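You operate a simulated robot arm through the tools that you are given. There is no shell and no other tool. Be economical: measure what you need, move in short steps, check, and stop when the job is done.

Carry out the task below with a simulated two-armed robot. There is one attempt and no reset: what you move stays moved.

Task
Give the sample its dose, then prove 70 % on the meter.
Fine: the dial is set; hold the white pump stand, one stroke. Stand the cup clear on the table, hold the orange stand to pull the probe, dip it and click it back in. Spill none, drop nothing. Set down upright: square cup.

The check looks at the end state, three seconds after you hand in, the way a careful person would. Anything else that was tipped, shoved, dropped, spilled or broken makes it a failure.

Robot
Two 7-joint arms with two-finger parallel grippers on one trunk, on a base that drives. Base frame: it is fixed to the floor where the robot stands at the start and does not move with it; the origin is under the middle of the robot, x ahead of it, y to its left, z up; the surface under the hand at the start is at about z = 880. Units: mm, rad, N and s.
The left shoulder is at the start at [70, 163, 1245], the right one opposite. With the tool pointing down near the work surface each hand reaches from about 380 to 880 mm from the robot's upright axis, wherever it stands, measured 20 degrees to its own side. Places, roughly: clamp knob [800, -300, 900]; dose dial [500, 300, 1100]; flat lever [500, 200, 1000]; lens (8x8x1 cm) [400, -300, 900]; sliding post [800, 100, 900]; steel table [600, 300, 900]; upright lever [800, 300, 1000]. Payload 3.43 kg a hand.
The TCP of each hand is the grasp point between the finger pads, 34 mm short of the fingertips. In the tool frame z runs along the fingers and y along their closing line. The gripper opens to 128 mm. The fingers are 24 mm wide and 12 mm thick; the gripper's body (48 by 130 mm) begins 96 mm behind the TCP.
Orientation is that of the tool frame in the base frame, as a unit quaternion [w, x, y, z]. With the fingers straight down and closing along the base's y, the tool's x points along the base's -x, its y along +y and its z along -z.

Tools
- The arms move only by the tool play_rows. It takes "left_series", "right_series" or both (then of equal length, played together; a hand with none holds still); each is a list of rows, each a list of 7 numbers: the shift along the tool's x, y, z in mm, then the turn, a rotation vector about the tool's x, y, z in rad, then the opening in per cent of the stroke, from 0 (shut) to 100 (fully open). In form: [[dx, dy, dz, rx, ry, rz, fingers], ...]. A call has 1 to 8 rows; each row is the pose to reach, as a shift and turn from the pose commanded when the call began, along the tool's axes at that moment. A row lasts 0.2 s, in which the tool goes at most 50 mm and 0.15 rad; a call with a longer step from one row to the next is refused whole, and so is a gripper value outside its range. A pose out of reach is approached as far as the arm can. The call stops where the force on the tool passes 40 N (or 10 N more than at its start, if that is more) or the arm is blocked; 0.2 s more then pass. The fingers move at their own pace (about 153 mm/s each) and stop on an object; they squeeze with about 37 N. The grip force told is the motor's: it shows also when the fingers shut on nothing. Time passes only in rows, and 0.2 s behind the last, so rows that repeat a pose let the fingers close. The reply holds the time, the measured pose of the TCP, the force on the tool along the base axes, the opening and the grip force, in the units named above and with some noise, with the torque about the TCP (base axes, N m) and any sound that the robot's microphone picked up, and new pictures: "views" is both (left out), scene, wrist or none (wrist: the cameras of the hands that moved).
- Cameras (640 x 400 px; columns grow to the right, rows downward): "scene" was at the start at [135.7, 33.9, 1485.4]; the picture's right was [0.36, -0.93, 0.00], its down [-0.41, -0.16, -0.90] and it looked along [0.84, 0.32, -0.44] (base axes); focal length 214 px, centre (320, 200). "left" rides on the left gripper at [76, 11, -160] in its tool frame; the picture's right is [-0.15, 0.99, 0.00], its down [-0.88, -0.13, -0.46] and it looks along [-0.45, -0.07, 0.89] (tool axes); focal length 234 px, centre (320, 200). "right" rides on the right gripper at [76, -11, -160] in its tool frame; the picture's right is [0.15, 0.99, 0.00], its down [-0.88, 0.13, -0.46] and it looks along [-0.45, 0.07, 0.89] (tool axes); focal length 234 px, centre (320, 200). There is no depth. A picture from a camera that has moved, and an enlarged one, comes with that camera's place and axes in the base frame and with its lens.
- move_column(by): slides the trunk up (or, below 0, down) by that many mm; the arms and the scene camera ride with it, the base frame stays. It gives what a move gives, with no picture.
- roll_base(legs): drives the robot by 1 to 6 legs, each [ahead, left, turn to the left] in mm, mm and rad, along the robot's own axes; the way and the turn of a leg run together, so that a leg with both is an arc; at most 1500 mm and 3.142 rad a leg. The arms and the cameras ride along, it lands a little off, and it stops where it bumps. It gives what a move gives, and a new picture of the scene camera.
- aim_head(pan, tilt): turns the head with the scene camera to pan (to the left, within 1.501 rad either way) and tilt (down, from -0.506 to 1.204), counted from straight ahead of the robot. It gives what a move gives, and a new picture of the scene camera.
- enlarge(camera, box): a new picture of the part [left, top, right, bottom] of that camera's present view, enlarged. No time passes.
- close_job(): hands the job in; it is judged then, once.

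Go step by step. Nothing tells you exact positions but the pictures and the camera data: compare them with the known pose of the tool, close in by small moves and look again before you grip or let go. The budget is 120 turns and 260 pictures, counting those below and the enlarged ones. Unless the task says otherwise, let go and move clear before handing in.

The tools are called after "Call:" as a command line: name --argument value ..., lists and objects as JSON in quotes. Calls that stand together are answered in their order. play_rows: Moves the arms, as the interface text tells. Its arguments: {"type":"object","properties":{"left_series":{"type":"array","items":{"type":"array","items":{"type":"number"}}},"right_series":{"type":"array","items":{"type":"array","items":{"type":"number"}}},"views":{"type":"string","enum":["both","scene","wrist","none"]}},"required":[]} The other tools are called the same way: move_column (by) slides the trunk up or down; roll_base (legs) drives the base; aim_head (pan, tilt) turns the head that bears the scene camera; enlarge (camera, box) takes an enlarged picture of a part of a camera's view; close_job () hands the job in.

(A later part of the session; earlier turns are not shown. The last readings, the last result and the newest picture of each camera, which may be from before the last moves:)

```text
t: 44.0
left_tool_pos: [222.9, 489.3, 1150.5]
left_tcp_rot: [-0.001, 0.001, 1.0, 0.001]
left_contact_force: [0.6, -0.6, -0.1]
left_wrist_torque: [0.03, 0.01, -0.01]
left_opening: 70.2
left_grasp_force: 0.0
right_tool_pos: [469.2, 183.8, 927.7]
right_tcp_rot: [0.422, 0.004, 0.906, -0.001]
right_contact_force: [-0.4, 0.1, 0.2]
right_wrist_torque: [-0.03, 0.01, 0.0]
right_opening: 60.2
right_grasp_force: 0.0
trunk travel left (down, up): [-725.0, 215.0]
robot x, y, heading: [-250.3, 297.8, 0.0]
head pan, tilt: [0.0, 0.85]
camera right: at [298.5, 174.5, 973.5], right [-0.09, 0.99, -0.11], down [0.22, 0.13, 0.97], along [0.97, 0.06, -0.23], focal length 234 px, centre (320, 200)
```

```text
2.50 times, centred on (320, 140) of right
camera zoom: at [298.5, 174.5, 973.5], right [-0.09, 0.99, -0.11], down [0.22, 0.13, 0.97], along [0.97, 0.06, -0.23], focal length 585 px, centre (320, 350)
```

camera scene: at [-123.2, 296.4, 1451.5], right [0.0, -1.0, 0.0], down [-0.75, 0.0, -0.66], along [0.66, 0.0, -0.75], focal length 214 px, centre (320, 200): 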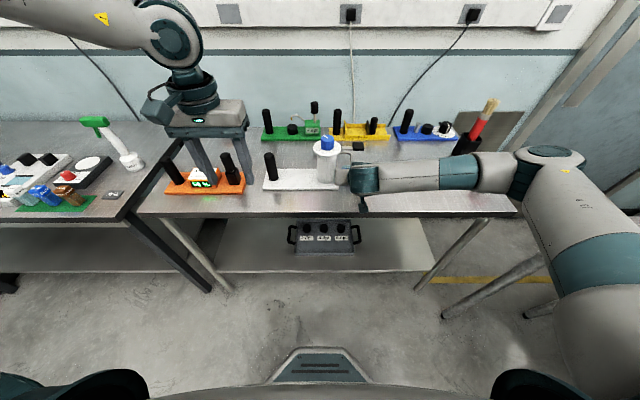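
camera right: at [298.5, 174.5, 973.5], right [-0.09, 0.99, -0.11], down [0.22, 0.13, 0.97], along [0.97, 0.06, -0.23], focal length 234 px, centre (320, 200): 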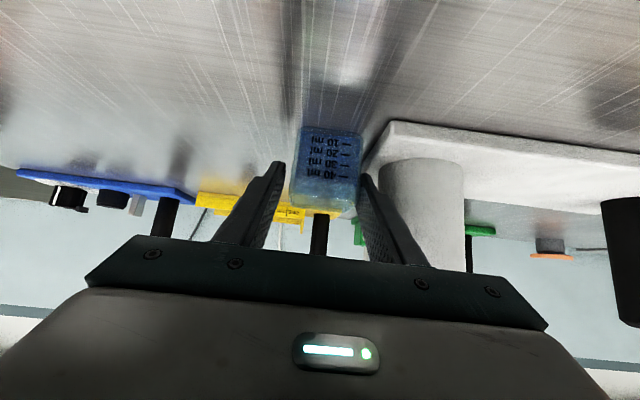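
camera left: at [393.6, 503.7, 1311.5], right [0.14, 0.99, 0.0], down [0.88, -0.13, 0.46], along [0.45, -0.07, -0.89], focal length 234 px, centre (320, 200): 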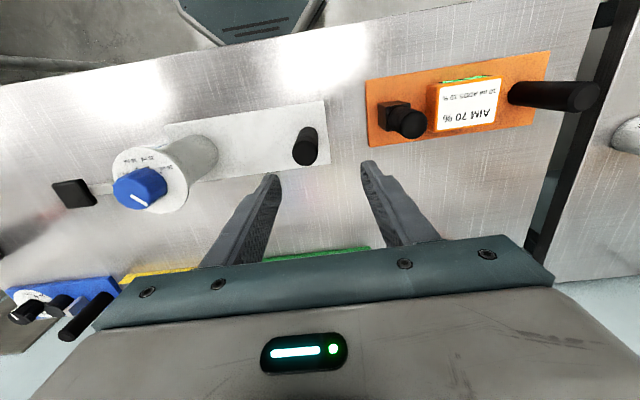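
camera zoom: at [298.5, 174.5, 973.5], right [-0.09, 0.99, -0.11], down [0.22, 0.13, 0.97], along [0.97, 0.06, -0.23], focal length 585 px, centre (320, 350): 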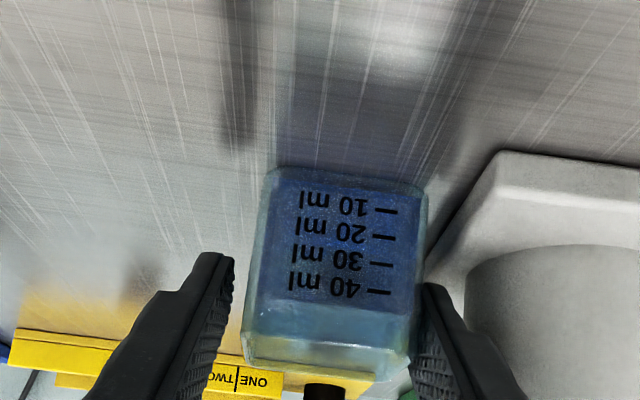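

Contact is gone. I'll recentre 1.5 mm toward the cup and close gently.

Call:
play_rows --right_series '[[0, 1.5, 0, 0, 0, 0, 47], [0, 1.5, 0, 0, 0, 0, 44], [0, 1.5, 0, 0, 0, 0, 42], [0, 1.5, 0, 0, 0, 0, 40], [0, 1.5, 0, 0, 0, 0, 37], [0, 1.5, 0, 0, 0, 0, 34], [0, 1.5, 0, 0, 0, 0, 34]]' --views "wrist"

Call:
enlarge --camera "right" --box '[220, 60, 420, 220]'

```text
t: 45.6
left_tool_pos: [222.5, 489.3, 1150.1]
left_tcp_rot: [-0.001, 0.0, 1.0, 0.0]
left_contact_force: [-0.2, -1.1, 0.7]
left_wrist_torque: [0.04, 0.03, -0.03]
left_opening: 70.3
left_grasp_force: 0.1
right_tool_pos: [469.0, 187.5, 928.9]
right_tcp_rot: [0.423, 0.004, 0.906, 0.0]
right_contact_force: [0.0, -1.4, 0.0]
right_wrist_torque: [-0.03, -0.03, -0.01]
right_opening: 51.5
right_grasp_force: 37.4
trunk travel left (down, up): [-725.0, 215.0]
robot x, y, heading: [-249.6, 298.2, 0.001]
head pan, tilt: [0.0, 0.85]
camera right: at [298.3, 176.7, 973.1], right [-0.09, 0.99, -0.11], down [0.22, 0.13, 0.97], along [0.97, 0.06, -0.23], focal length 234 px, centre (320, 200)
```

right: 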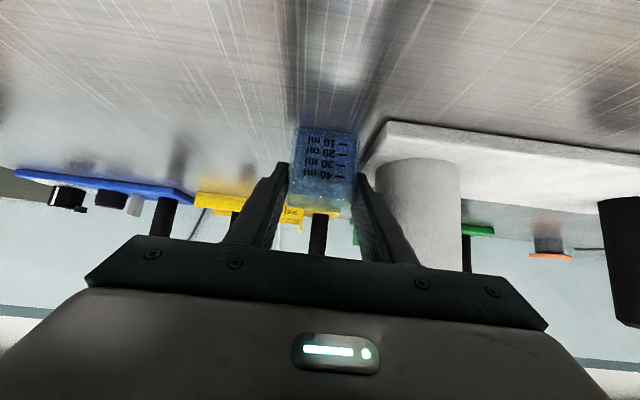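

```text
2.50 times, centred on (320, 140) of right
camera zoom: at [298.3, 176.7, 973.1], right [-0.09, 0.99, -0.11], down [0.22, 0.13, 0.97], along [0.97, 0.06, -0.23], focal length 585 px, centre (320, 350)
```

zoom: 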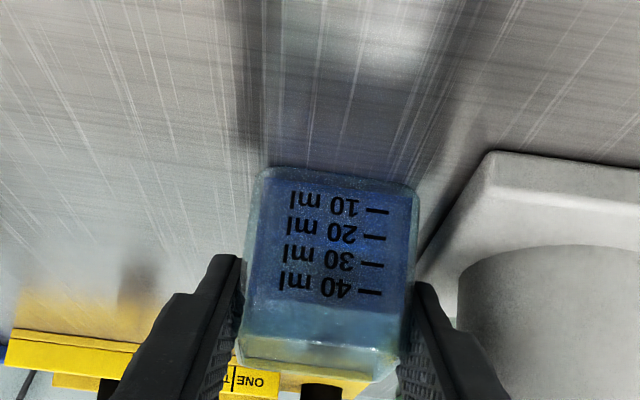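

The cup is gripped at 51.5 mm. I'll lift it 10 mm gently, staying under the spout, and start moving it to the right.

Call:
play_rows --right_series '[[-2, 0, -1.6, 0, 0, 0, 34], [-4, 0, -3.2, 0, 0, 0, 34], [-6, 0, -4.8, 0, 0, 0, 34], [-7.7, 0, -6.4, 0, 0, 0, 34], [-7.7, -2, -6.4, 0, 0, 0, 34], [-7.7, -6, -6.4, 0, 0, 0, 34], [-7.7, -12, -6.4, 0, 0, 0, 34], [-7.7, -18, -6.4, 0, 0, 0, 34]]' --views "wrist"

```text
t: 47.4
left_tool_pos: [223.5, 487.4, 1150.0]
left_tcp_rot: [0.0, 0.001, 1.0, 0.001]
left_contact_force: [-0.7, 0.6, -0.6]
left_wrist_torque: [0.02, -0.03, -0.01]
left_opening: 70.6
left_grasp_force: 0.0
right_tool_pos: [468.6, 170.2, 938.1]
right_tcp_rot: [0.424, 0.003, 0.906, 0.0]
right_contact_force: [0.3, -0.5, 1.9]
right_wrist_torque: [-0.04, -0.06, -0.02]
right_opening: 50.9
right_grasp_force: 36.8
trunk travel left (down, up): [-725.0, 215.0]
robot x, y, heading: [-251.9, 295.5, -0.003]
head pan, tilt: [0.0, 0.85]
camera right: at [298.4, 158.8, 983.6], right [-0.09, 0.99, -0.11], down [0.22, 0.13, 0.97], along [0.97, 0.06, -0.23], focal length 234 px, centre (320, 200)
```

right: 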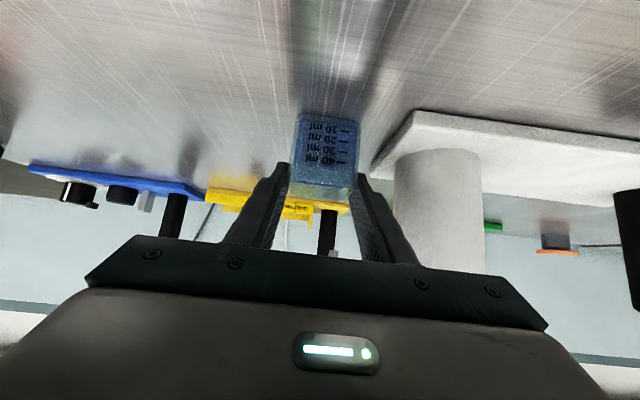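

The cup moves with the hand. I'll carry on to about y = 75.

Call:
play_rows --right_series '[[0, -7, 0, 0, 0, 0, 34], [0, -14, 0, 0, 0, 0, 34], [0, -21, 0, 0, 0, 0, 34], [0, -28, 0, 0, 0, 0, 34], [0, -35, 0, 0, 0, 0, 34], [0, -42, 0, 0, 0, 0, 34], [0, -48, 0, 0, 0, 0, 34], [0, -53, 0, 0, 0, 0, 34]]' --views "none"

Call:
play_rows --right_series '[[0, -6, 0, 0, 0, 0, 34], [0, -13, 0, 0, 0, 0, 34], [0, -20, 0, 0, 0, 0, 34], [0, -27, 0, 0, 0, 0, 34], [0, -34, 0, 0, 0, 0, 34], [0, -39, 0, 0, 0, 0, 34], [0, -42, 0, 0, 0, 0, 34], [0, -43, 0, 0, 0, 0, 34]]' --views "both"

Call:
enlarge --camera "scene" --box '[300, 120, 420, 220]'

```text
t: 49.2
left_tool_pos: [223.2, 489.3, 1149.8]
left_tcp_rot: [-0.001, 0.001, 1.0, 0.001]
left_contact_force: [0.2, -0.4, -0.1]
left_wrist_torque: [0.05, -0.01, 0.02]
left_opening: 70.3
left_grasp_force: 0.0
right_tool_pos: [468.3, 114.2, 938.2]
right_tcp_rot: [0.422, 0.004, 0.906, -0.001]
right_contact_force: [-1.0, -0.1, 0.3]
right_wrist_torque: [-0.01, -0.04, 0.0]
right_opening: 51.2
right_grasp_force: 36.8
trunk travel left (down, up): [-725.0, 215.0]
robot x, y, heading: [-256.8, 299.1, -0.004]
head pan, tilt: [0.0, 0.85]
```

```text
t: 51.0
left_tool_pos: [222.4, 487.9, 1150.7]
left_tcp_rot: [0.0, 0.001, 1.0, 0.001]
left_contact_force: [-0.7, 0.4, 0.5]
left_wrist_torque: [0.03, 0.03, -0.03]
left_opening: 70.6
left_grasp_force: 0.0
right_tool_pos: [469.1, 73.8, 939.3]
right_tcp_rot: [0.423, 0.004, 0.906, 0.0]
right_contact_force: [-0.2, 0.8, 1.9]
right_wrist_torque: [-0.02, 0.04, 0.0]
right_opening: 51.1
right_grasp_force: 37.3
trunk travel left (down, up): [-725.0, 215.0]
robot x, y, heading: [-254.4, 295.1, 0.001]
head pan, tilt: [0.0, 0.85]
camera scene: at [-123.6, 296.4, 1451.6], right [0.0, -1.0, 0.0], down [-0.75, 0.0, -0.66], along [0.66, 0.0, -0.75], focal length 214 px, centre (320, 200)
camera right: at [298.0, 62.6, 983.6], right [-0.09, 0.99, -0.11], down [0.22, 0.13, 0.97], along [0.97, 0.06, -0.23], focal length 234 px, centre (320, 200)
```

scene: 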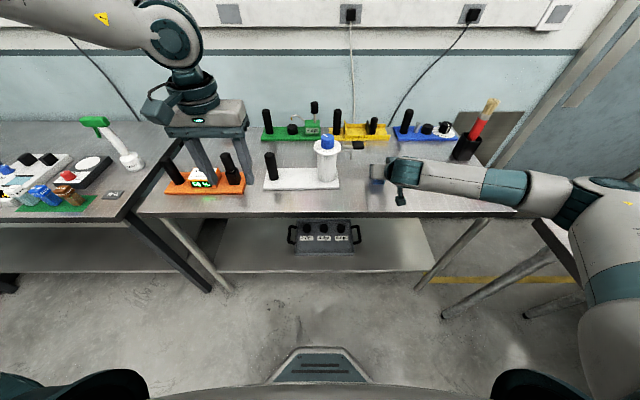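
right: 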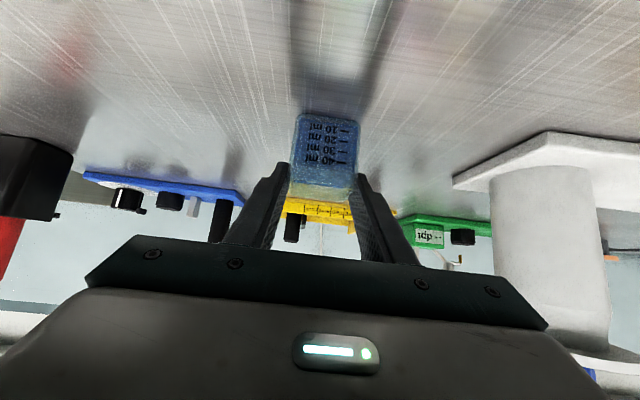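

```text
4.00 times, centred on (360, 170) of scene
camera zoom: at [-123.6, 296.4, 1451.6], right [0.0, -1.0, 0.0], down [-0.75, 0.0, -0.66], along [0.66, 0.0, -0.75], focal length 858 px, centre (160, 320)
```

zoom: 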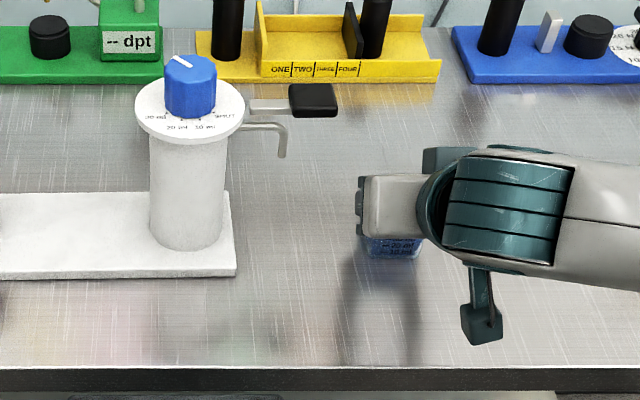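

The cup is at about (480, 74), well clear. I'll lower it slowly to the table.

Call:
play_rows --right_series '[[2.3, 0, 1.9, 0, 0, 0, 34], [4.6, 0, 3.9, 0, 0, 0, 34], [6.1, 0, 5.1, 0, 0, 0, 34], [7.3, 0, 6.1, 0, 0, 0, 34], [8, 0, 6.7, 0, 0, 0, 34], [8.6, 0, 7.2, 0, 0, 0, 34]]' --views "wrist"

```text
t: 52.0
left_tool_pos: [222.1, 487.5, 1149.5]
left_tcp_rot: [-0.001, 0.001, 1.0, 0.001]
left_contact_force: [0.3, -0.1, 0.8]
left_wrist_torque: [-0.02, 0.01, -0.01]
left_opening: 70.3
left_grasp_force: 0.1
right_tool_pos: [473.5, 73.9, 938.2]
right_tcp_rot: [0.432, 0.004, 0.902, 0.002]
right_contact_force: [-6.5, 0.4, 19.0]
right_wrist_torque: [-0.13, 0.64, -0.02]
right_opening: 51.4
right_grasp_force: 37.0
trunk travel left (down, up): [-725.0, 215.0]
robot x, y, heading: [-254.7, 297.5, -0.005]
head pan, tilt: [0.0, 0.85]
stopped in row 5 (right hand): the force on the tool passed its limit at 42 N (the readings are from after the stop); the commanded pose is now the measured one
camera right: at [300.9, 62.9, 979.9], right [-0.09, 0.99, -0.11], down [0.2, 0.12, 0.97], along [0.98, 0.06, -0.21], focal length 234 px, centre (320, 200)
```

right: 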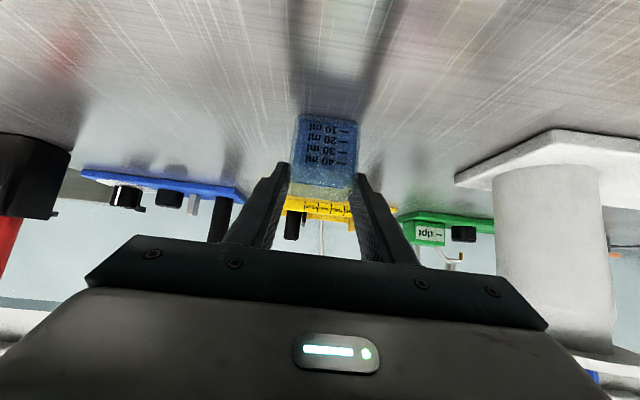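

It touched earlier than expected, since the cup had slipped a little in the grip, and the hand tilted about 1°. I'll ease up and restore the tilt before setting down more softly.

Call:
play_rows --right_series '[[-1, 0, -1, 0, 0.01, 0, 34], [-2, 0, -1.8, 0, 0.02, 0, 34], [-2, 0, -1.8, 0, 0.02, 0, 34]]' --views "wrist"

Call:
enlarge --camera "right" --box '[240, 80, 400, 220]'

Call:
enlarge --camera "scene" --box '[340, 130, 420, 210]'

```text
t: 52.8
left_tool_pos: [221.0, 489.9, 1150.6]
left_tcp_rot: [-0.001, 0.0, 1.0, 0.0]
left_contact_force: [0.2, 0.5, -0.5]
left_wrist_torque: [-0.01, 0.0, 0.0]
left_opening: 70.4
left_grasp_force: 0.0
right_tool_pos: [470.4, 73.4, 938.0]
right_tcp_rot: [0.42, 0.004, 0.908, 0.0]
right_contact_force: [4.1, 1.0, 13.6]
right_wrist_torque: [0.08, -0.73, 0.05]
right_opening: 51.4
right_grasp_force: 37.3
trunk travel left (down, up): [-725.0, 215.0]
robot x, y, heading: [-253.6, 296.6, 0.001]
head pan, tilt: [0.0, 0.85]
camera right: at [300.2, 62.5, 984.4], right [-0.09, 0.99, -0.11], down [0.22, 0.12, 0.97], along [0.97, 0.06, -0.23], focal length 234 px, centre (320, 200)
```

right: 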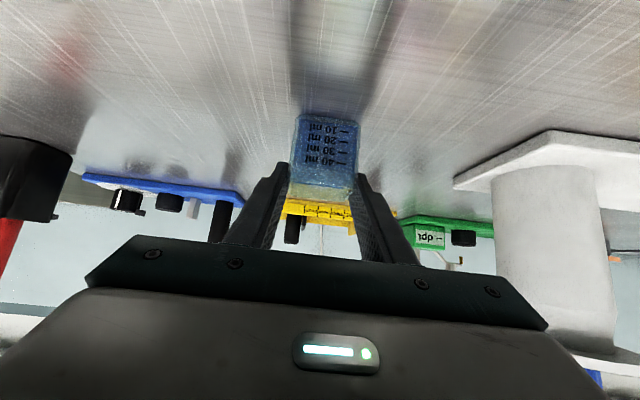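

```text
2.86 times, centred on (320, 150) of right
camera zoom: at [300.2, 62.5, 984.4], right [-0.09, 0.99, -0.11], down [0.22, 0.12, 0.97], along [0.97, 0.06, -0.23], focal length 669 px, centre (320, 343)
```

zoom: 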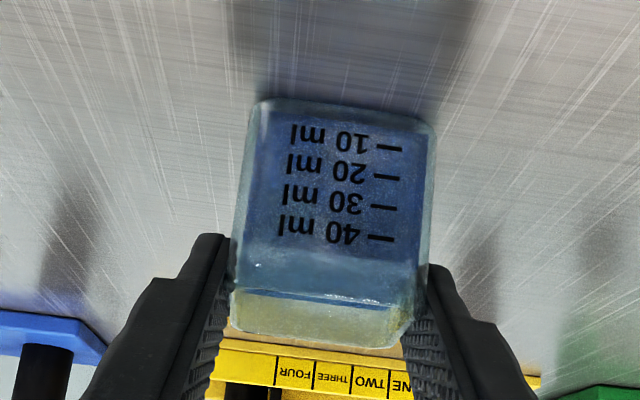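

```text
5.00 times, centred on (380, 170) of scene
camera zoom: at [-124.7, 296.9, 1451.7], right [0.0, -1.0, 0.0], down [-0.75, 0.0, -0.66], along [0.66, 0.0, -0.75], focal length 1072 px, centre (20, 350)
```

zoom: 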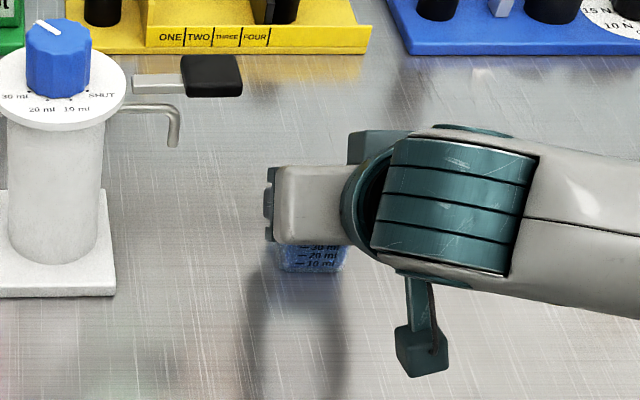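

The cup is evidently standing on the table already (its base projects to about z 882). I'll relieve the push and check the force before opening.

Call:
play_rows --right_series '[[-0.8, 0, -0.6, 0, 0, 0, 34], [-1.5, 0, -1.2, 0, -0.005, 0, 34], [-1.5, 0, -1.2, 0, -0.008, 0, 34]]' --views "none"

```text
t: 53.6
left_tool_pos: [221.7, 489.2, 1151.9]
left_tcp_rot: [0.0, 0.001, 1.0, 0.001]
left_contact_force: [0.0, -0.1, 0.1]
left_wrist_torque: [0.03, 0.01, 0.01]
left_opening: 70.6
left_grasp_force: 0.1
right_tool_pos: [469.3, 73.1, 938.8]
right_tcp_rot: [0.421, 0.004, 0.907, -0.001]
right_contact_force: [-1.3, 2.5, 4.5]
right_wrist_torque: [0.06, -0.1, 0.02]
right_opening: 51.2
right_grasp_force: 36.6
trunk travel left (down, up): [-725.0, 215.0]
robot x, y, heading: [-252.1, 298.4, -0.002]
head pan, tilt: [0.0, 0.85]
```

Nearly no load remains. I'll open and back straight out.

Call:
play_rows --right_series '[[0, 0, 0, 0, 0, 0, 42], [0, 0, 0, 0, 0, 0, 46], [0, 0, 0, 0, 0, 0, 50], [0, 0, -15, 0, 0, 0, 50], [0, 0, -35, 0, 0, 0, 50], [0, 0, -65, 0, 0, 0, 50], [0, 0, -100, 0, 0, 0, 50], [0, 0, -140, 0, 0, 0, 50]]'

Call:
enlarge --camera "scene" --box '[340, 130, 420, 210]'

Call:
enlarge --camera "right" --box '[240, 60, 400, 200]'

```text
t: 55.4
left_tool_pos: [220.6, 489.2, 1150.3]
left_tcp_rot: [0.001, 0.001, 1.0, 0.001]
left_contact_force: [-0.4, -0.4, -0.1]
left_wrist_torque: [0.01, 0.0, -0.05]
left_opening: 70.5
left_grasp_force: 0.1
right_tool_pos: [363.2, 74.2, 1030.3]
right_tcp_rot: [0.422, 0.004, 0.907, 0.001]
right_contact_force: [-0.1, -0.5, -0.2]
right_wrist_torque: [0.02, 0.03, -0.01]
right_opening: 64.2
right_grasp_force: 0.0
trunk travel left (down, up): [-725.0, 215.0]
robot x, y, heading: [-250.5, 298.8, -0.003]
head pan, tilt: [0.0, 0.85]
camera scene: at [-124.4, 296.3, 1451.6], right [0.0, -1.0, 0.0], down [-0.75, 0.0, -0.66], along [0.66, 0.0, -0.75], focal length 214 px, centre (320, 200)
camera right: at [193.5, 63.9, 1075.7], right [-0.09, 0.99, -0.11], down [0.22, 0.12, 0.97], along [0.97, 0.06, -0.23], focal length 234 px, centre (320, 200)
```

scene: 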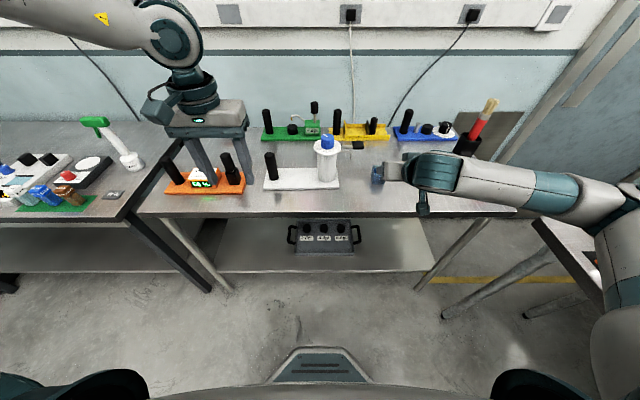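
right: 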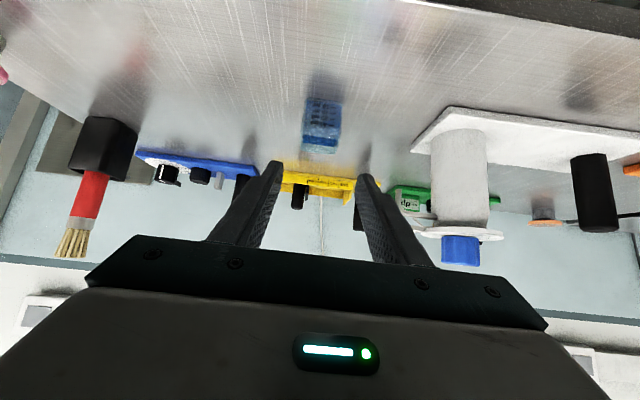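

```text
5.00 times, centred on (380, 170) of scene
camera zoom: at [-124.4, 296.3, 1451.6], right [0.0, -1.0, 0.0], down [-0.75, 0.0, -0.66], along [0.66, 0.0, -0.75], focal length 1072 px, centre (20, 350)
```

zoom: 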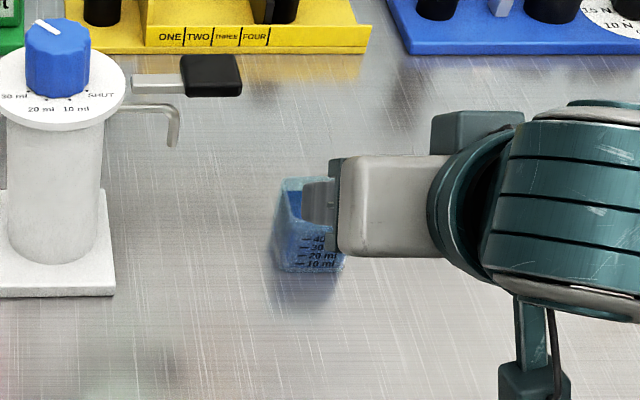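

```text
2.86 times, centred on (320, 130) of right
camera zoom: at [193.5, 63.9, 1075.7], right [-0.09, 0.99, -0.11], down [0.22, 0.12, 0.97], along [0.97, 0.06, -0.23], focal length 669 px, centre (320, 400)
```

zoom: 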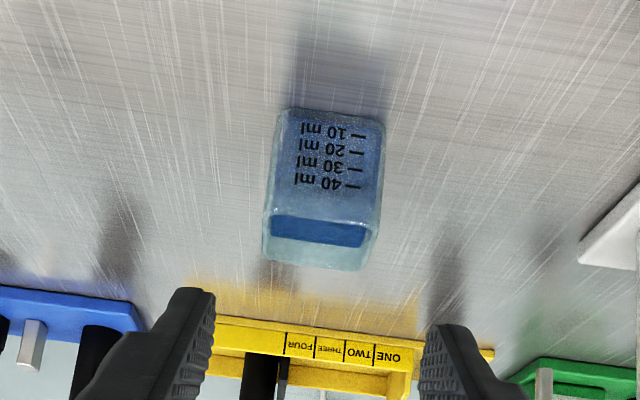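

The cup stands upright and clear at about (480, 74). I'll raise both hands and square up the right one.

Call:
play_rows --left_series '[[0, 0, -12, 0, 0, 0, 55], [0, 0, -24, 0, 0, 0, 55], [0, 0, -36, 0, 0, 0, 55], [0, 0, -48, 0, 0, 0, 55], [0, 0, -60, 0, 0, 0, 55], [0, 0, -72, 0, 0, 0, 55], [0, 0, -84, 0, 0, 0, 55], [0, 0, -96, 0, 0, 0, 55]]' --right_series '[[-19, 0, -16, 0, 0.108, 0, 50], [-38, 0, -32, 0, 0.217, 0, 50], [-57, 0, -48, 0, 0.325, 0, 50], [-76, 0, -64, 0, 0.434, 0, 50], [-96, 0, -80, 0, 0.542, 0, 50], [-115, 0, -97, 0, 0.651, 0, 50], [-134, 0, -113, 0, 0.76, 0, 50], [-153, 0, -129, 0, 0.868, 0, 50]]' --views "none"

Call:
roll_base --legs '[[0, 110, 0], [240, 0, 0]]'

```text
t: 57.2
left_tool_pos: [222.8, 487.2, 1247.6]
left_tcp_rot: [0.001, 0.0, 1.0, 0.0]
left_contact_force: [-0.2, -0.3, -0.5]
left_wrist_torque: [-0.06, 0.01, 0.01]
left_opening: 70.5
left_grasp_force: 0.1
right_tool_pos: [363.2, 73.0, 1228.8]
right_tcp_rot: [0.002, 0.003, 1.0, 0.001]
right_contact_force: [0.6, 0.2, 0.9]
right_wrist_torque: [-0.05, -0.02, -0.02]
right_opening: 64.1
right_grasp_force: 0.0
trunk travel left (down, up): [-725.0, 215.0]
robot x, y, heading: [-249.0, 298.1, -0.002]
head pan, tilt: [0.0, 0.85]
```

```text
t: 59.8
left_tool_pos: [463.8, 593.9, 1247.2]
left_tcp_rot: [0.0, 0.003, 1.0, 0.0]
left_contact_force: [-0.2, 0.6, -0.1]
left_wrist_torque: [0.01, 0.04, 0.0]
left_opening: 70.4
left_grasp_force: 0.0
right_tool_pos: [602.1, 177.5, 1229.3]
right_tcp_rot: [0.002, 0.006, 1.0, 0.001]
right_contact_force: [-0.3, 0.0, 0.0]
right_wrist_torque: [-0.02, 0.0, -0.03]
right_opening: 64.1
right_grasp_force: 0.0
trunk travel left (down, up): [-725.0, 215.0]
robot x, y, heading: [-11.4, 405.0, -0.014]
head pan, tilt: [0.0, 0.85]
camera scene: at [116.3, 405.0, 1451.7], right [-0.01, -1.0, 0.0], down [-0.75, 0.01, -0.66], along [0.66, -0.01, -0.75], focal length 214 px, centre (320, 200)
```

scene: 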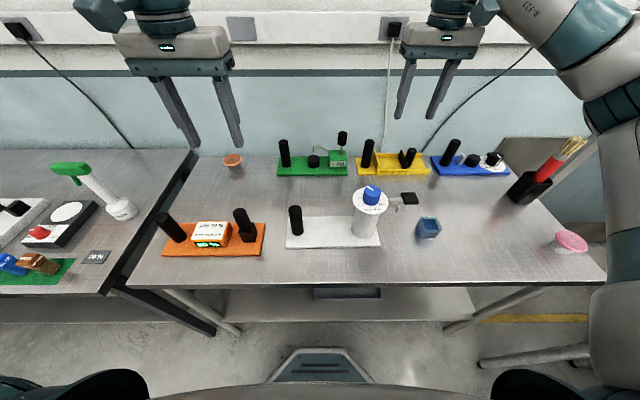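

Everything stands in place. Next I'll locate the orange post and probe handle from pictures with the hands nearer.

Call:
play_rows --left_series '[[0, 35, 0, 0, 0, 0, 55], [0, 70, 0, 0, 0, 0, 55], [0, 105, 0, 0, 0, 0, 55], [0, 140, 0, 0, 0, 0, 55], [0, 175, 20, 0, 0, 0, 55], [0, 205, 40, 0, 0, 0, 55]]' --right_series '[[25, 40, 0, 0, 0, 0, 50], [50, 80, 0, 0, 0, 0, 50], [75, 120, 0, 0, 0, 0, 50], [100, 160, 0, 0, 0, 0, 50], [120, 200, 0, 0, 0, 0, 50], [137, 240, 0, 0, 0, 0, 50]]' --views "wrist"

Call:
enlarge --camera "scene" --box '[130, 190, 330, 290]'

```text
t: 61.2
left_tool_pos: [466.2, 801.6, 1206.7]
left_tcp_rot: [0.0, 0.003, 1.0, 0.001]
left_contact_force: [-0.7, 1.5, -0.3]
left_wrist_torque: [-0.05, -0.04, -0.01]
left_opening: 70.5
left_grasp_force: 0.1
right_tool_pos: [468.5, 422.4, 1229.0]
right_tcp_rot: [0.003, 0.007, 1.0, 0.001]
right_contact_force: [-0.4, 0.6, -0.1]
right_wrist_torque: [-0.07, -0.05, -0.01]
right_opening: 63.9
right_grasp_force: 0.1
trunk travel left (down, up): [-725.0, 215.0]
robot x, y, heading: [-15.4, 407.6, -0.006]
head pan, tilt: [0.0, 0.85]
camera right: at [392.5, 411.7, 1389.0], right [-0.13, 0.99, 0.0], down [0.88, 0.12, 0.46], along [0.46, 0.06, -0.89], focal length 234 px, centre (320, 200)
camera left: at [390.2, 813.0, 1365.4], right [0.15, 0.99, 0.0], down [0.88, -0.14, 0.46], along [0.45, -0.07, -0.89], focal length 234 px, centre (320, 200)
```

right: 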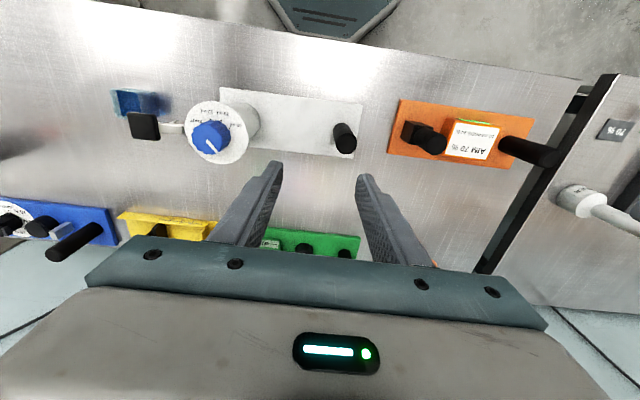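
left: 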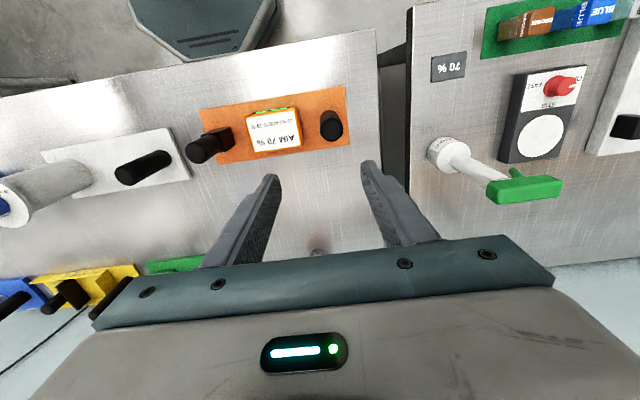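

```text
3.20 times, centred on (230, 240) of scene
camera zoom: at [117.3, 408.3, 1451.6], right [-0.01, -1.0, 0.0], down [-0.75, 0.0, -0.66], along [0.66, -0.01, -0.75], focal length 686 px, centre (608, 72)
```

zoom: 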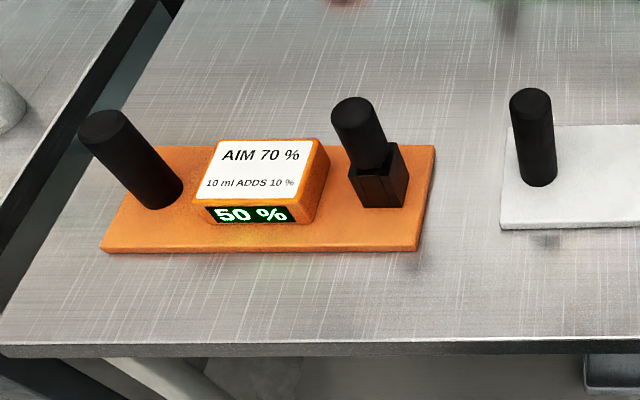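

The orange post is at about (454, 815) and the probe handle at about (463, 607), with its top near z 1000. I'll bring the left hand over the post and the right hand above the probe, then look again.

Call:
play_rows --left_series '[[3, 3, 30, 0, 0, 0, 55], [6, 6, 60, 0, 0, 0, 55], [9, 9, 90, 0, 0, 0, 55], [12, 13, 120, 0, 0, 0, 55], [12, 13, 147, 0, 0, 0, 55]]' --right_series '[[1, 38, 18, 0, 0, 0, 50], [2, 76, 36, 0, 0, 0, 50], [3, 114, 54, 0, 0, 0, 50], [4, 152, 72, 0, 0, 0, 50], [4, 184, 90, 0, 0, 0, 50]]' --views "both"

Call:
enlarge --camera "left" --box '[220, 80, 420, 220]'

Call:
enlarge --camera "right" --box '[220, 80, 420, 220]'

```text
t: 62.4
left_tool_pos: [455.9, 814.4, 1058.2]
left_tcp_rot: [0.0, 0.002, 1.0, 0.0]
left_contact_force: [0.2, 0.0, 0.3]
left_wrist_torque: [-0.04, 0.02, 0.01]
left_opening: 70.5
left_grasp_force: 0.1
right_tool_pos: [468.5, 604.5, 1140.9]
right_tcp_rot: [0.002, 0.006, 1.0, 0.002]
right_contact_force: [-0.1, 0.9, -0.1]
right_wrist_torque: [-0.02, 0.07, 0.0]
right_opening: 64.1
right_grasp_force: 0.1
trunk travel left (down, up): [-725.0, 215.0]
robot x, y, heading: [-11.1, 405.7, -0.012]
head pan, tilt: [0.0, 0.85]
camera scene: at [118.1, 406.6, 1451.5], right [-0.01, -1.0, 0.0], down [-0.75, 0.01, -0.66], along [0.66, -0.01, -0.75], focal length 214 px, centre (320, 200)
camera right: at [393.5, 593.8, 1301.3], right [-0.13, 0.99, 0.0], down [0.88, 0.12, 0.46], along [0.45, 0.06, -0.89], focal length 234 px, centre (320, 200)
camera left: at [379.7, 825.4, 1218.5], right [0.15, 0.99, 0.0], down [0.88, -0.14, 0.45], along [0.45, -0.07, -0.89], focal length 234 px, centre (320, 200)
```

scene: 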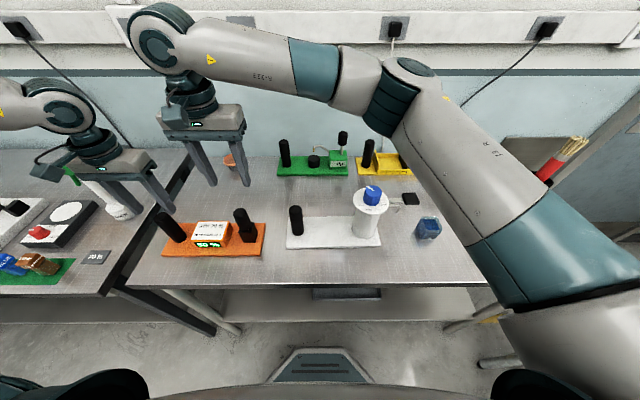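
right: 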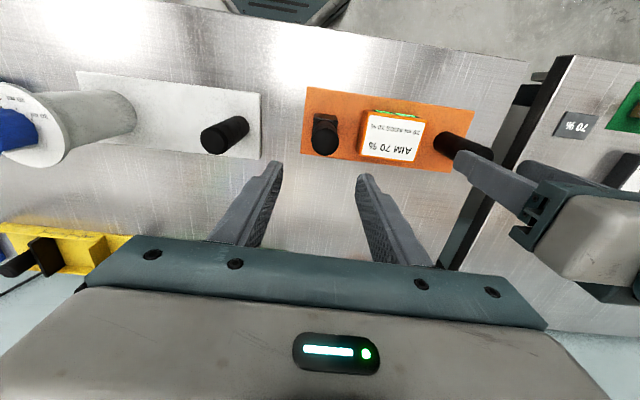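
left: 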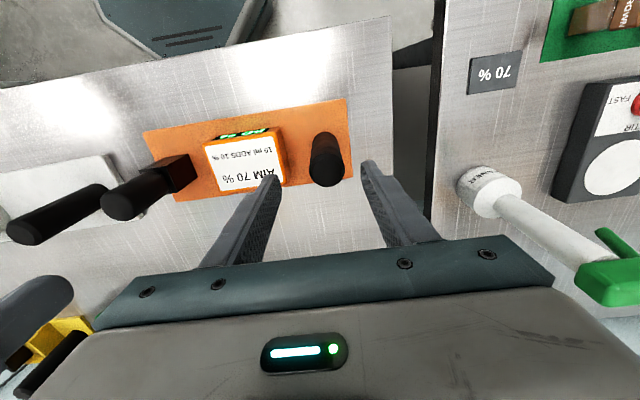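

```text
2.86 times, centred on (320, 150) of left
camera zoom: at [379.7, 825.4, 1218.5], right [0.15, 0.99, 0.0], down [0.88, -0.14, 0.45], along [0.45, -0.07, -0.89], focal length 669 px, centre (320, 343)
```

zoom: 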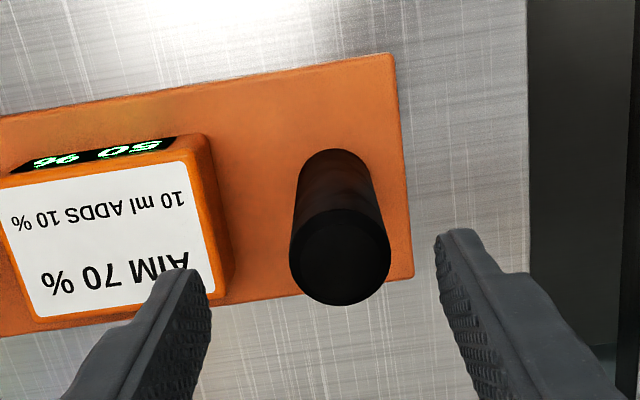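

```text
2.86 times, centred on (320, 150) of right
camera zoom: at [393.5, 593.8, 1301.3], right [-0.13, 0.99, 0.0], down [0.88, 0.12, 0.46], along [0.45, 0.06, -0.89], focal length 669 px, centre (320, 343)
```

zoom: 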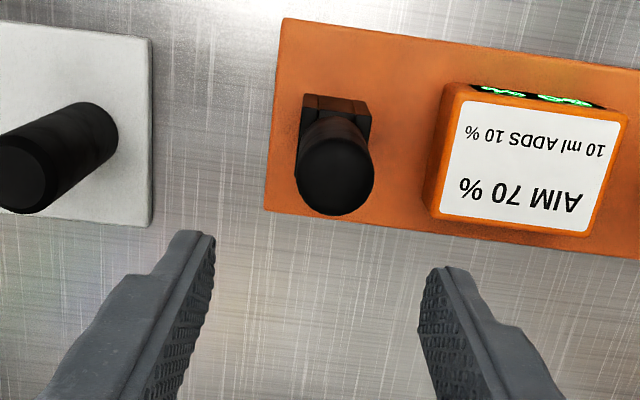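

The post is about 6 mm left of the left hand's centre, and the probe handle is at about (461, 610). I'll correct both, grip the post, and lower the right hand part way.

Call:
play_rows --left_series '[[0, 5.7, 0, 0, 0, 0, 42], [0, 5.7, 20, 0, 0, 0, 42], [0, 5.7, 45, 0, 0, 0, 42], [0, 5.7, 65, 0, 0, 0, 42], [0, 5.7, 78, 0, 0, 0, 42]]' --right_series '[[2, 2, 20, 0, 0, 0, 50], [4, 4, 40, 0, 0, 0, 50], [6, 5.5, 60, 0, 0, 0, 50], [6.5, 5.5, 75, 0, 0, 0, 50], [6.5, 5.5, 85, 0, 0, 0, 50]]' --views "wrist"

Call:
enlarge --camera "left" --box '[220, 80, 420, 220]'

Call:
enlarge --camera "right" --box '[220, 80, 420, 220]'

```text
t: 63.6
left_tool_pos: [455.9, 819.1, 980.7]
left_tcp_rot: [-0.001, 0.004, 1.0, 0.001]
left_contact_force: [-1.2, 0.3, 0.0]
left_wrist_torque: [-0.02, -0.01, 0.02]
left_opening: 53.8
left_grasp_force: 0.1
right_tool_pos: [460.9, 611.1, 1055.5]
right_tcp_rot: [0.002, 0.007, 1.0, 0.003]
right_contact_force: [0.8, -0.1, -0.4]
right_wrist_torque: [-0.03, 0.06, 0.0]
right_opening: 64.0
right_grasp_force: 0.1
trunk travel left (down, up): [-725.0, 215.0]
robot x, y, heading: [-11.3, 404.8, -0.004]
head pan, tilt: [0.0, 0.85]
camera right: at [385.1, 599.3, 1215.1], right [-0.13, 0.99, 0.0], down [0.88, 0.12, 0.46], along [0.45, 0.07, -0.89], focal length 234 px, centre (320, 200)
camera left: at [379.5, 830.1, 1142.0], right [0.15, 0.99, 0.0], down [0.88, -0.14, 0.45], along [0.45, -0.07, -0.89], focal length 234 px, centre (320, 200)
```

right: 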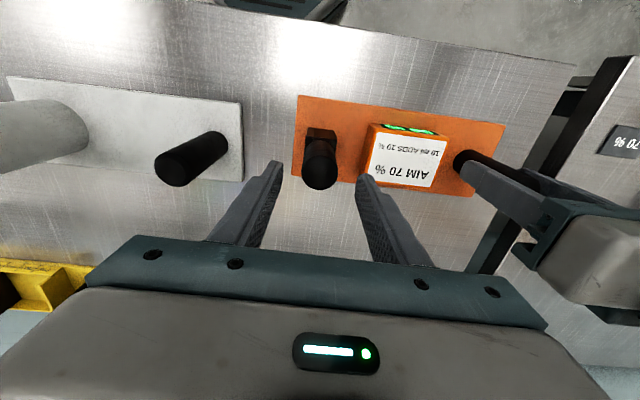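
left: 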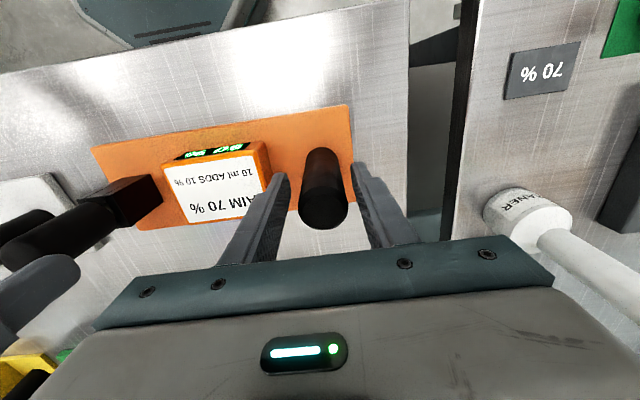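

```text
2.86 times, centred on (320, 150) of left
camera zoom: at [379.5, 830.1, 1142.0], right [0.15, 0.99, 0.0], down [0.88, -0.14, 0.45], along [0.45, -0.07, -0.89], focal length 669 px, centre (320, 343)
```

zoom: 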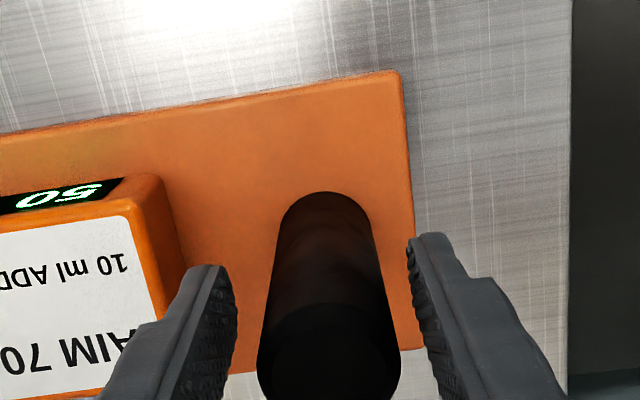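

```text
2.86 times, centred on (320, 150) of right
camera zoom: at [385.1, 599.3, 1215.1], right [-0.13, 0.99, 0.0], down [0.88, 0.12, 0.46], along [0.45, 0.07, -0.89], focal length 669 px, centre (320, 343)
```

zoom: 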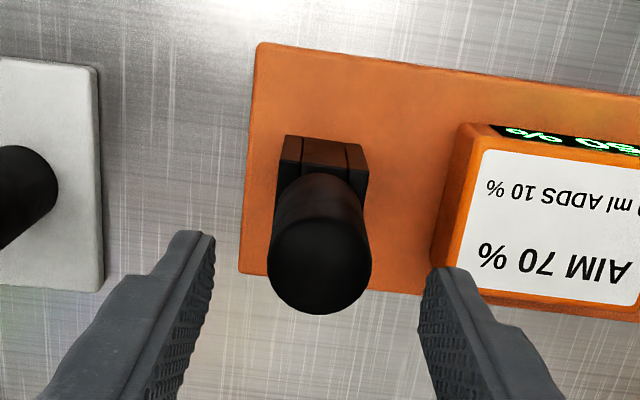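

Both are nearly centred. I'll grip the orange post and lower the right hand around the probe handle.

Call:
play_rows --left_series '[[0, 1.3, 0, 0, 0, 0, 36], [0, 1.3, 0, 0, 0, 0, 30], [0, 1.3, 0, 0, 0, 0, 24], [0, 1.3, 0, 0, 0, 0, 10], [0, 1.3, 0, 0, 0, 0, 10], [0, 1.3, 0, 0, 0, 0, 10]]' --right_series '[[-1, 1, 15, 0, 0, 0, 46], [-2, 1, 30, 0, 0, 0, 46], [-2, 1, 45, 0, 0, 0, 46], [-2, 1, 58, 0, 0, 0, 46], [-2, 1, 69, 0, 0, 0, 46], [-2, 1, 69, 0, 0, 0, 40]]' --views "wrist"

Call:
enlarge --camera "right" --box '[220, 80, 420, 220]'

```text
t: 65.0
left_tool_pos: [454.7, 820.4, 981.3]
left_tcp_rot: [0.0, 0.005, 1.0, 0.001]
left_contact_force: [1.4, 0.9, 2.1]
left_wrist_torque: [-0.74, 0.1, -0.01]
left_opening: 35.3
left_grasp_force: 37.1
right_tool_pos: [464.9, 611.5, 984.0]
right_tcp_rot: [0.001, 0.005, 1.0, 0.002]
right_contact_force: [-0.1, 0.7, -0.6]
right_wrist_torque: [0.0, 0.01, -0.04]
right_opening: 51.2
right_grasp_force: 0.0
trunk travel left (down, up): [-725.0, 215.0]
robot x, y, heading: [-9.5, 406.0, -0.01]
head pan, tilt: [0.0, 0.85]
camera right: at [387.8, 600.7, 1144.4], right [-0.13, 0.99, 0.0], down [0.88, 0.12, 0.46], along [0.46, 0.06, -0.89], focal length 234 px, centre (320, 200)
camera left: at [379.1, 831.6, 1141.9], right [0.15, 0.99, 0.0], down [0.88, -0.14, 0.46], along [0.45, -0.07, -0.89], focal length 234 px, centre (320, 200)
```

right: 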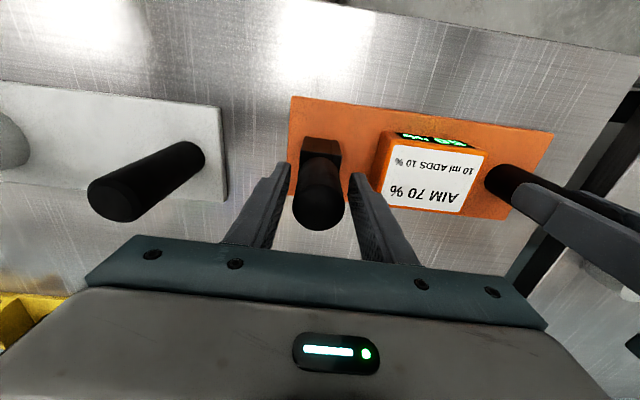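
left: 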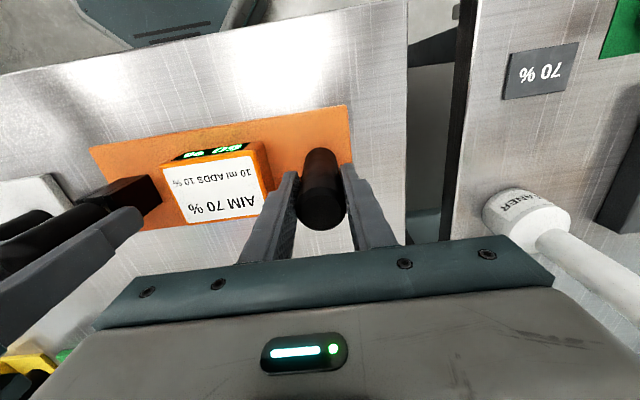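

```text
2.86 times, centred on (320, 150) of right
camera zoom: at [387.8, 600.7, 1144.4], right [-0.13, 0.99, 0.0], down [0.88, 0.12, 0.46], along [0.46, 0.06, -0.89], focal length 669 px, centre (320, 343)
```

zoom: 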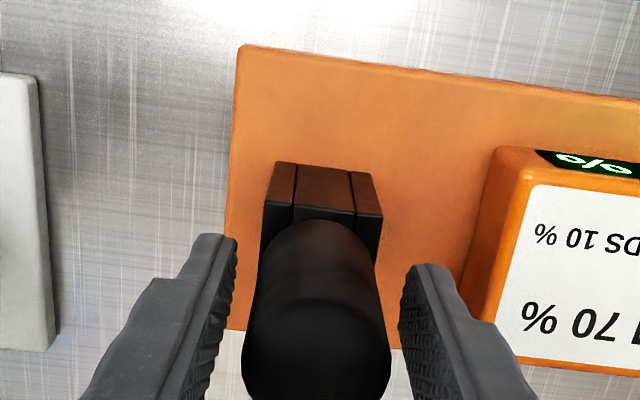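

The left hand holds the stand. Now I'll close the right hand on the handle.

Call:
play_rows --right_series '[[0, 0, 0, 0, 0, 0, 34], [0, 0, 0, 0, 0, 0, 28], [0, 0, 0, 0, 0, 0, 10], [0, 0, 0, 0, 0, 0, 10], [0, 0, 0, 0, 0, 0, 10], [0, 0, 0, 0, 0, 0, 10]]' --views "none"

```text
t: 66.4
left_tool_pos: [454.9, 820.6, 981.3]
left_tcp_rot: [0.0, 0.004, 1.0, 0.0]
left_contact_force: [0.3, 3.4, 1.8]
left_wrist_torque: [-0.81, 0.0, 0.0]
left_opening: 35.4
left_grasp_force: 37.3
right_tool_pos: [464.2, 612.7, 985.1]
right_tcp_rot: [0.003, 0.006, 1.0, 0.002]
right_contact_force: [-0.1, -2.8, 0.5]
right_wrist_torque: [-0.25, -0.03, -0.04]
right_opening: 32.7
right_grasp_force: 36.7
trunk travel left (down, up): [-725.0, 215.0]
robot x, y, heading: [-11.2, 404.6, -0.01]
head pan, tilt: [0.0, 0.85]
heard: snap
```

I heard a snap while closing, so I'll look before moving.

Call:
enlarge --camera "right" --box '[220, 80, 420, 220]'

Call:
enlarge --camera "scene" --box '[130, 170, 290, 270]'

Call:
enlarge --camera "left" --box '[0, 120, 200, 270]'

```text
2.86 times, centred on (320, 150) of right
camera zoom: at [387.7, 600.6, 1144.7], right [-0.13, 0.99, 0.0], down [0.88, 0.12, 0.46], along [0.46, 0.06, -0.89], focal length 669 px, centre (320, 343)
```

zoom: 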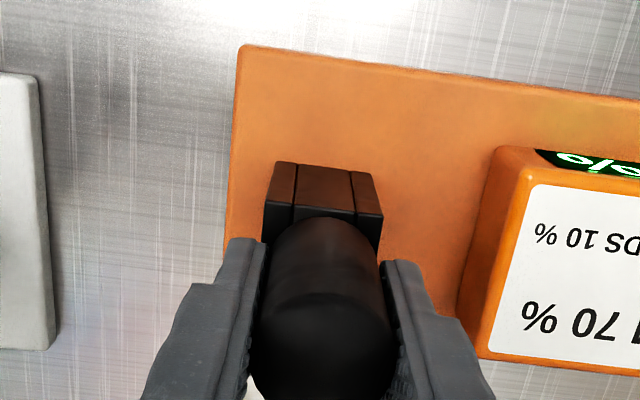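

```text
4.00 times, centred on (210, 220) of scene
camera zoom: at [117.2, 404.9, 1451.6], right [-0.01, -1.0, 0.0], down [-0.75, 0.01, -0.66], along [0.66, -0.01, -0.75], focal length 858 px, centre (760, 120)
```

zoom: 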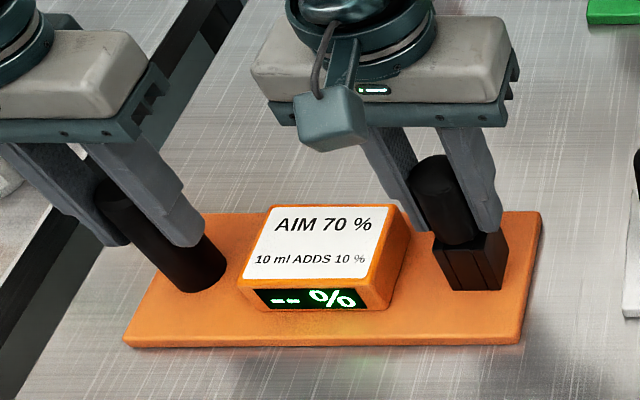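

```text
2.67 times, centred on (100, 195) of left
camera zoom: at [379.0, 831.6, 1141.9], right [0.15, 0.99, 0.0], down [0.88, -0.14, 0.46], along [0.45, -0.07, -0.89], focal length 624 px, centre (907, 213)
```

zoom: 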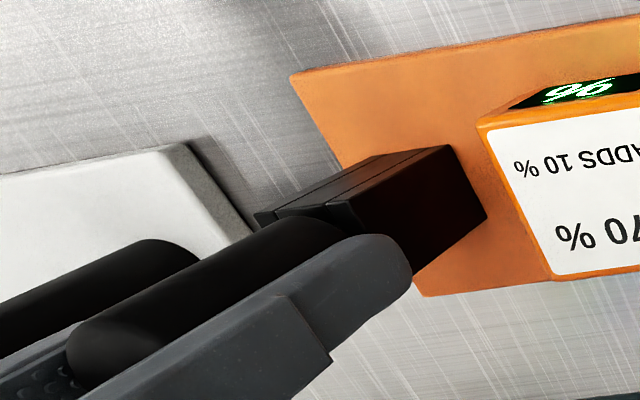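

The meter went to "-- %", so the probe has simply unclipped. I'll pull it straight up slowly.

Call:
play_rows --right_series '[[0, 0, -5, 0, 0, 0, 10], [0, 0, -12, 0, 0, 0, 10], [0, 0, -22, 0, 0, 0, 10], [0, 0, -35, 0, 0, 0, 10], [0, 0, -50, 0, 0, 0, 10], [0, 0, -65, 0, 0, 0, 10], [0, 0, -85, 0, 0, 0, 10], [0, 0, -110, 0, 0, 0, 10]]'

Call:
enlarge --camera "scene" --box '[130, 130, 290, 270]'

Call:
enlarge --camera "right" --box '[220, 80, 420, 220]'

```text
t: 68.2
left_tool_pos: [454.9, 821.7, 982.5]
left_tcp_rot: [0.0, 0.004, 1.0, 0.001]
left_contact_force: [0.0, 0.9, 3.0]
left_wrist_torque: [-0.96, 0.06, 0.02]
left_opening: 35.5
left_grasp_force: 37.2
right_tool_pos: [462.1, 611.6, 1094.9]
right_tcp_rot: [0.003, 0.005, 1.0, 0.001]
right_contact_force: [0.2, 0.1, -1.0]
right_wrist_torque: [0.0, 0.0, -0.02]
right_opening: 32.5
right_grasp_force: 36.8
trunk travel left (down, up): [-725.0, 215.0]
robot x, y, heading: [-10.0, 404.3, -0.011]
head pan, tilt: [0.0, 0.85]
camera scene: at [117.1, 405.0, 1451.5], right [-0.01, -1.0, 0.0], down [-0.75, 0.01, -0.66], along [0.66, -0.01, -0.75], focal length 214 px, centre (320, 200)
camera right: at [386.3, 600.4, 1255.9], right [-0.13, 0.99, 0.0], down [0.88, 0.12, 0.46], along [0.46, 0.06, -0.89], focal length 234 px, centre (320, 200)
```

scene: 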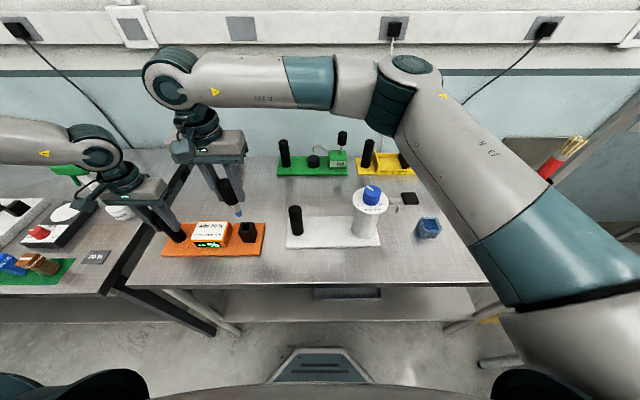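
right: 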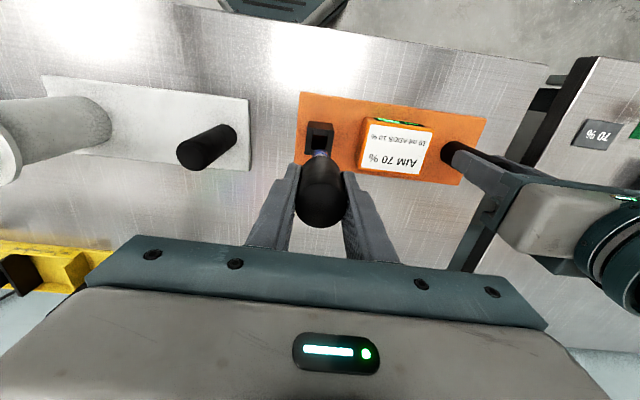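

```text
2.86 times, centred on (210, 200) of scene
camera zoom: at [117.1, 405.0, 1451.5], right [-0.01, -1.0, 0.0], down [-0.75, 0.01, -0.66], along [0.66, -0.01, -0.75], focal length 613 px, centre (634, 200)
```

zoom: 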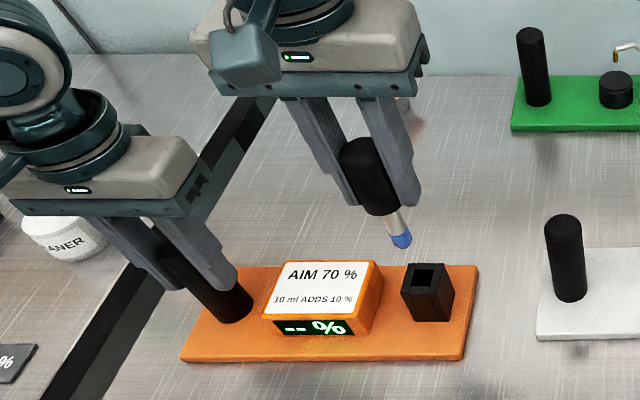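

```text
2.86 times, centred on (320, 150) of right
camera zoom: at [386.3, 600.4, 1255.9], right [-0.13, 0.99, 0.0], down [0.88, 0.12, 0.46], along [0.46, 0.06, -0.89], focal length 669 px, centre (320, 343)
```

zoom: 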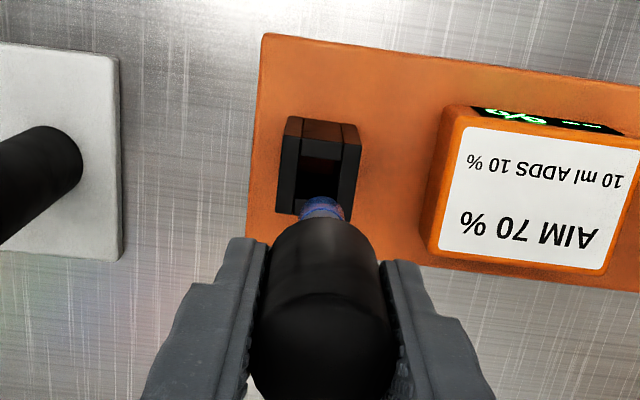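

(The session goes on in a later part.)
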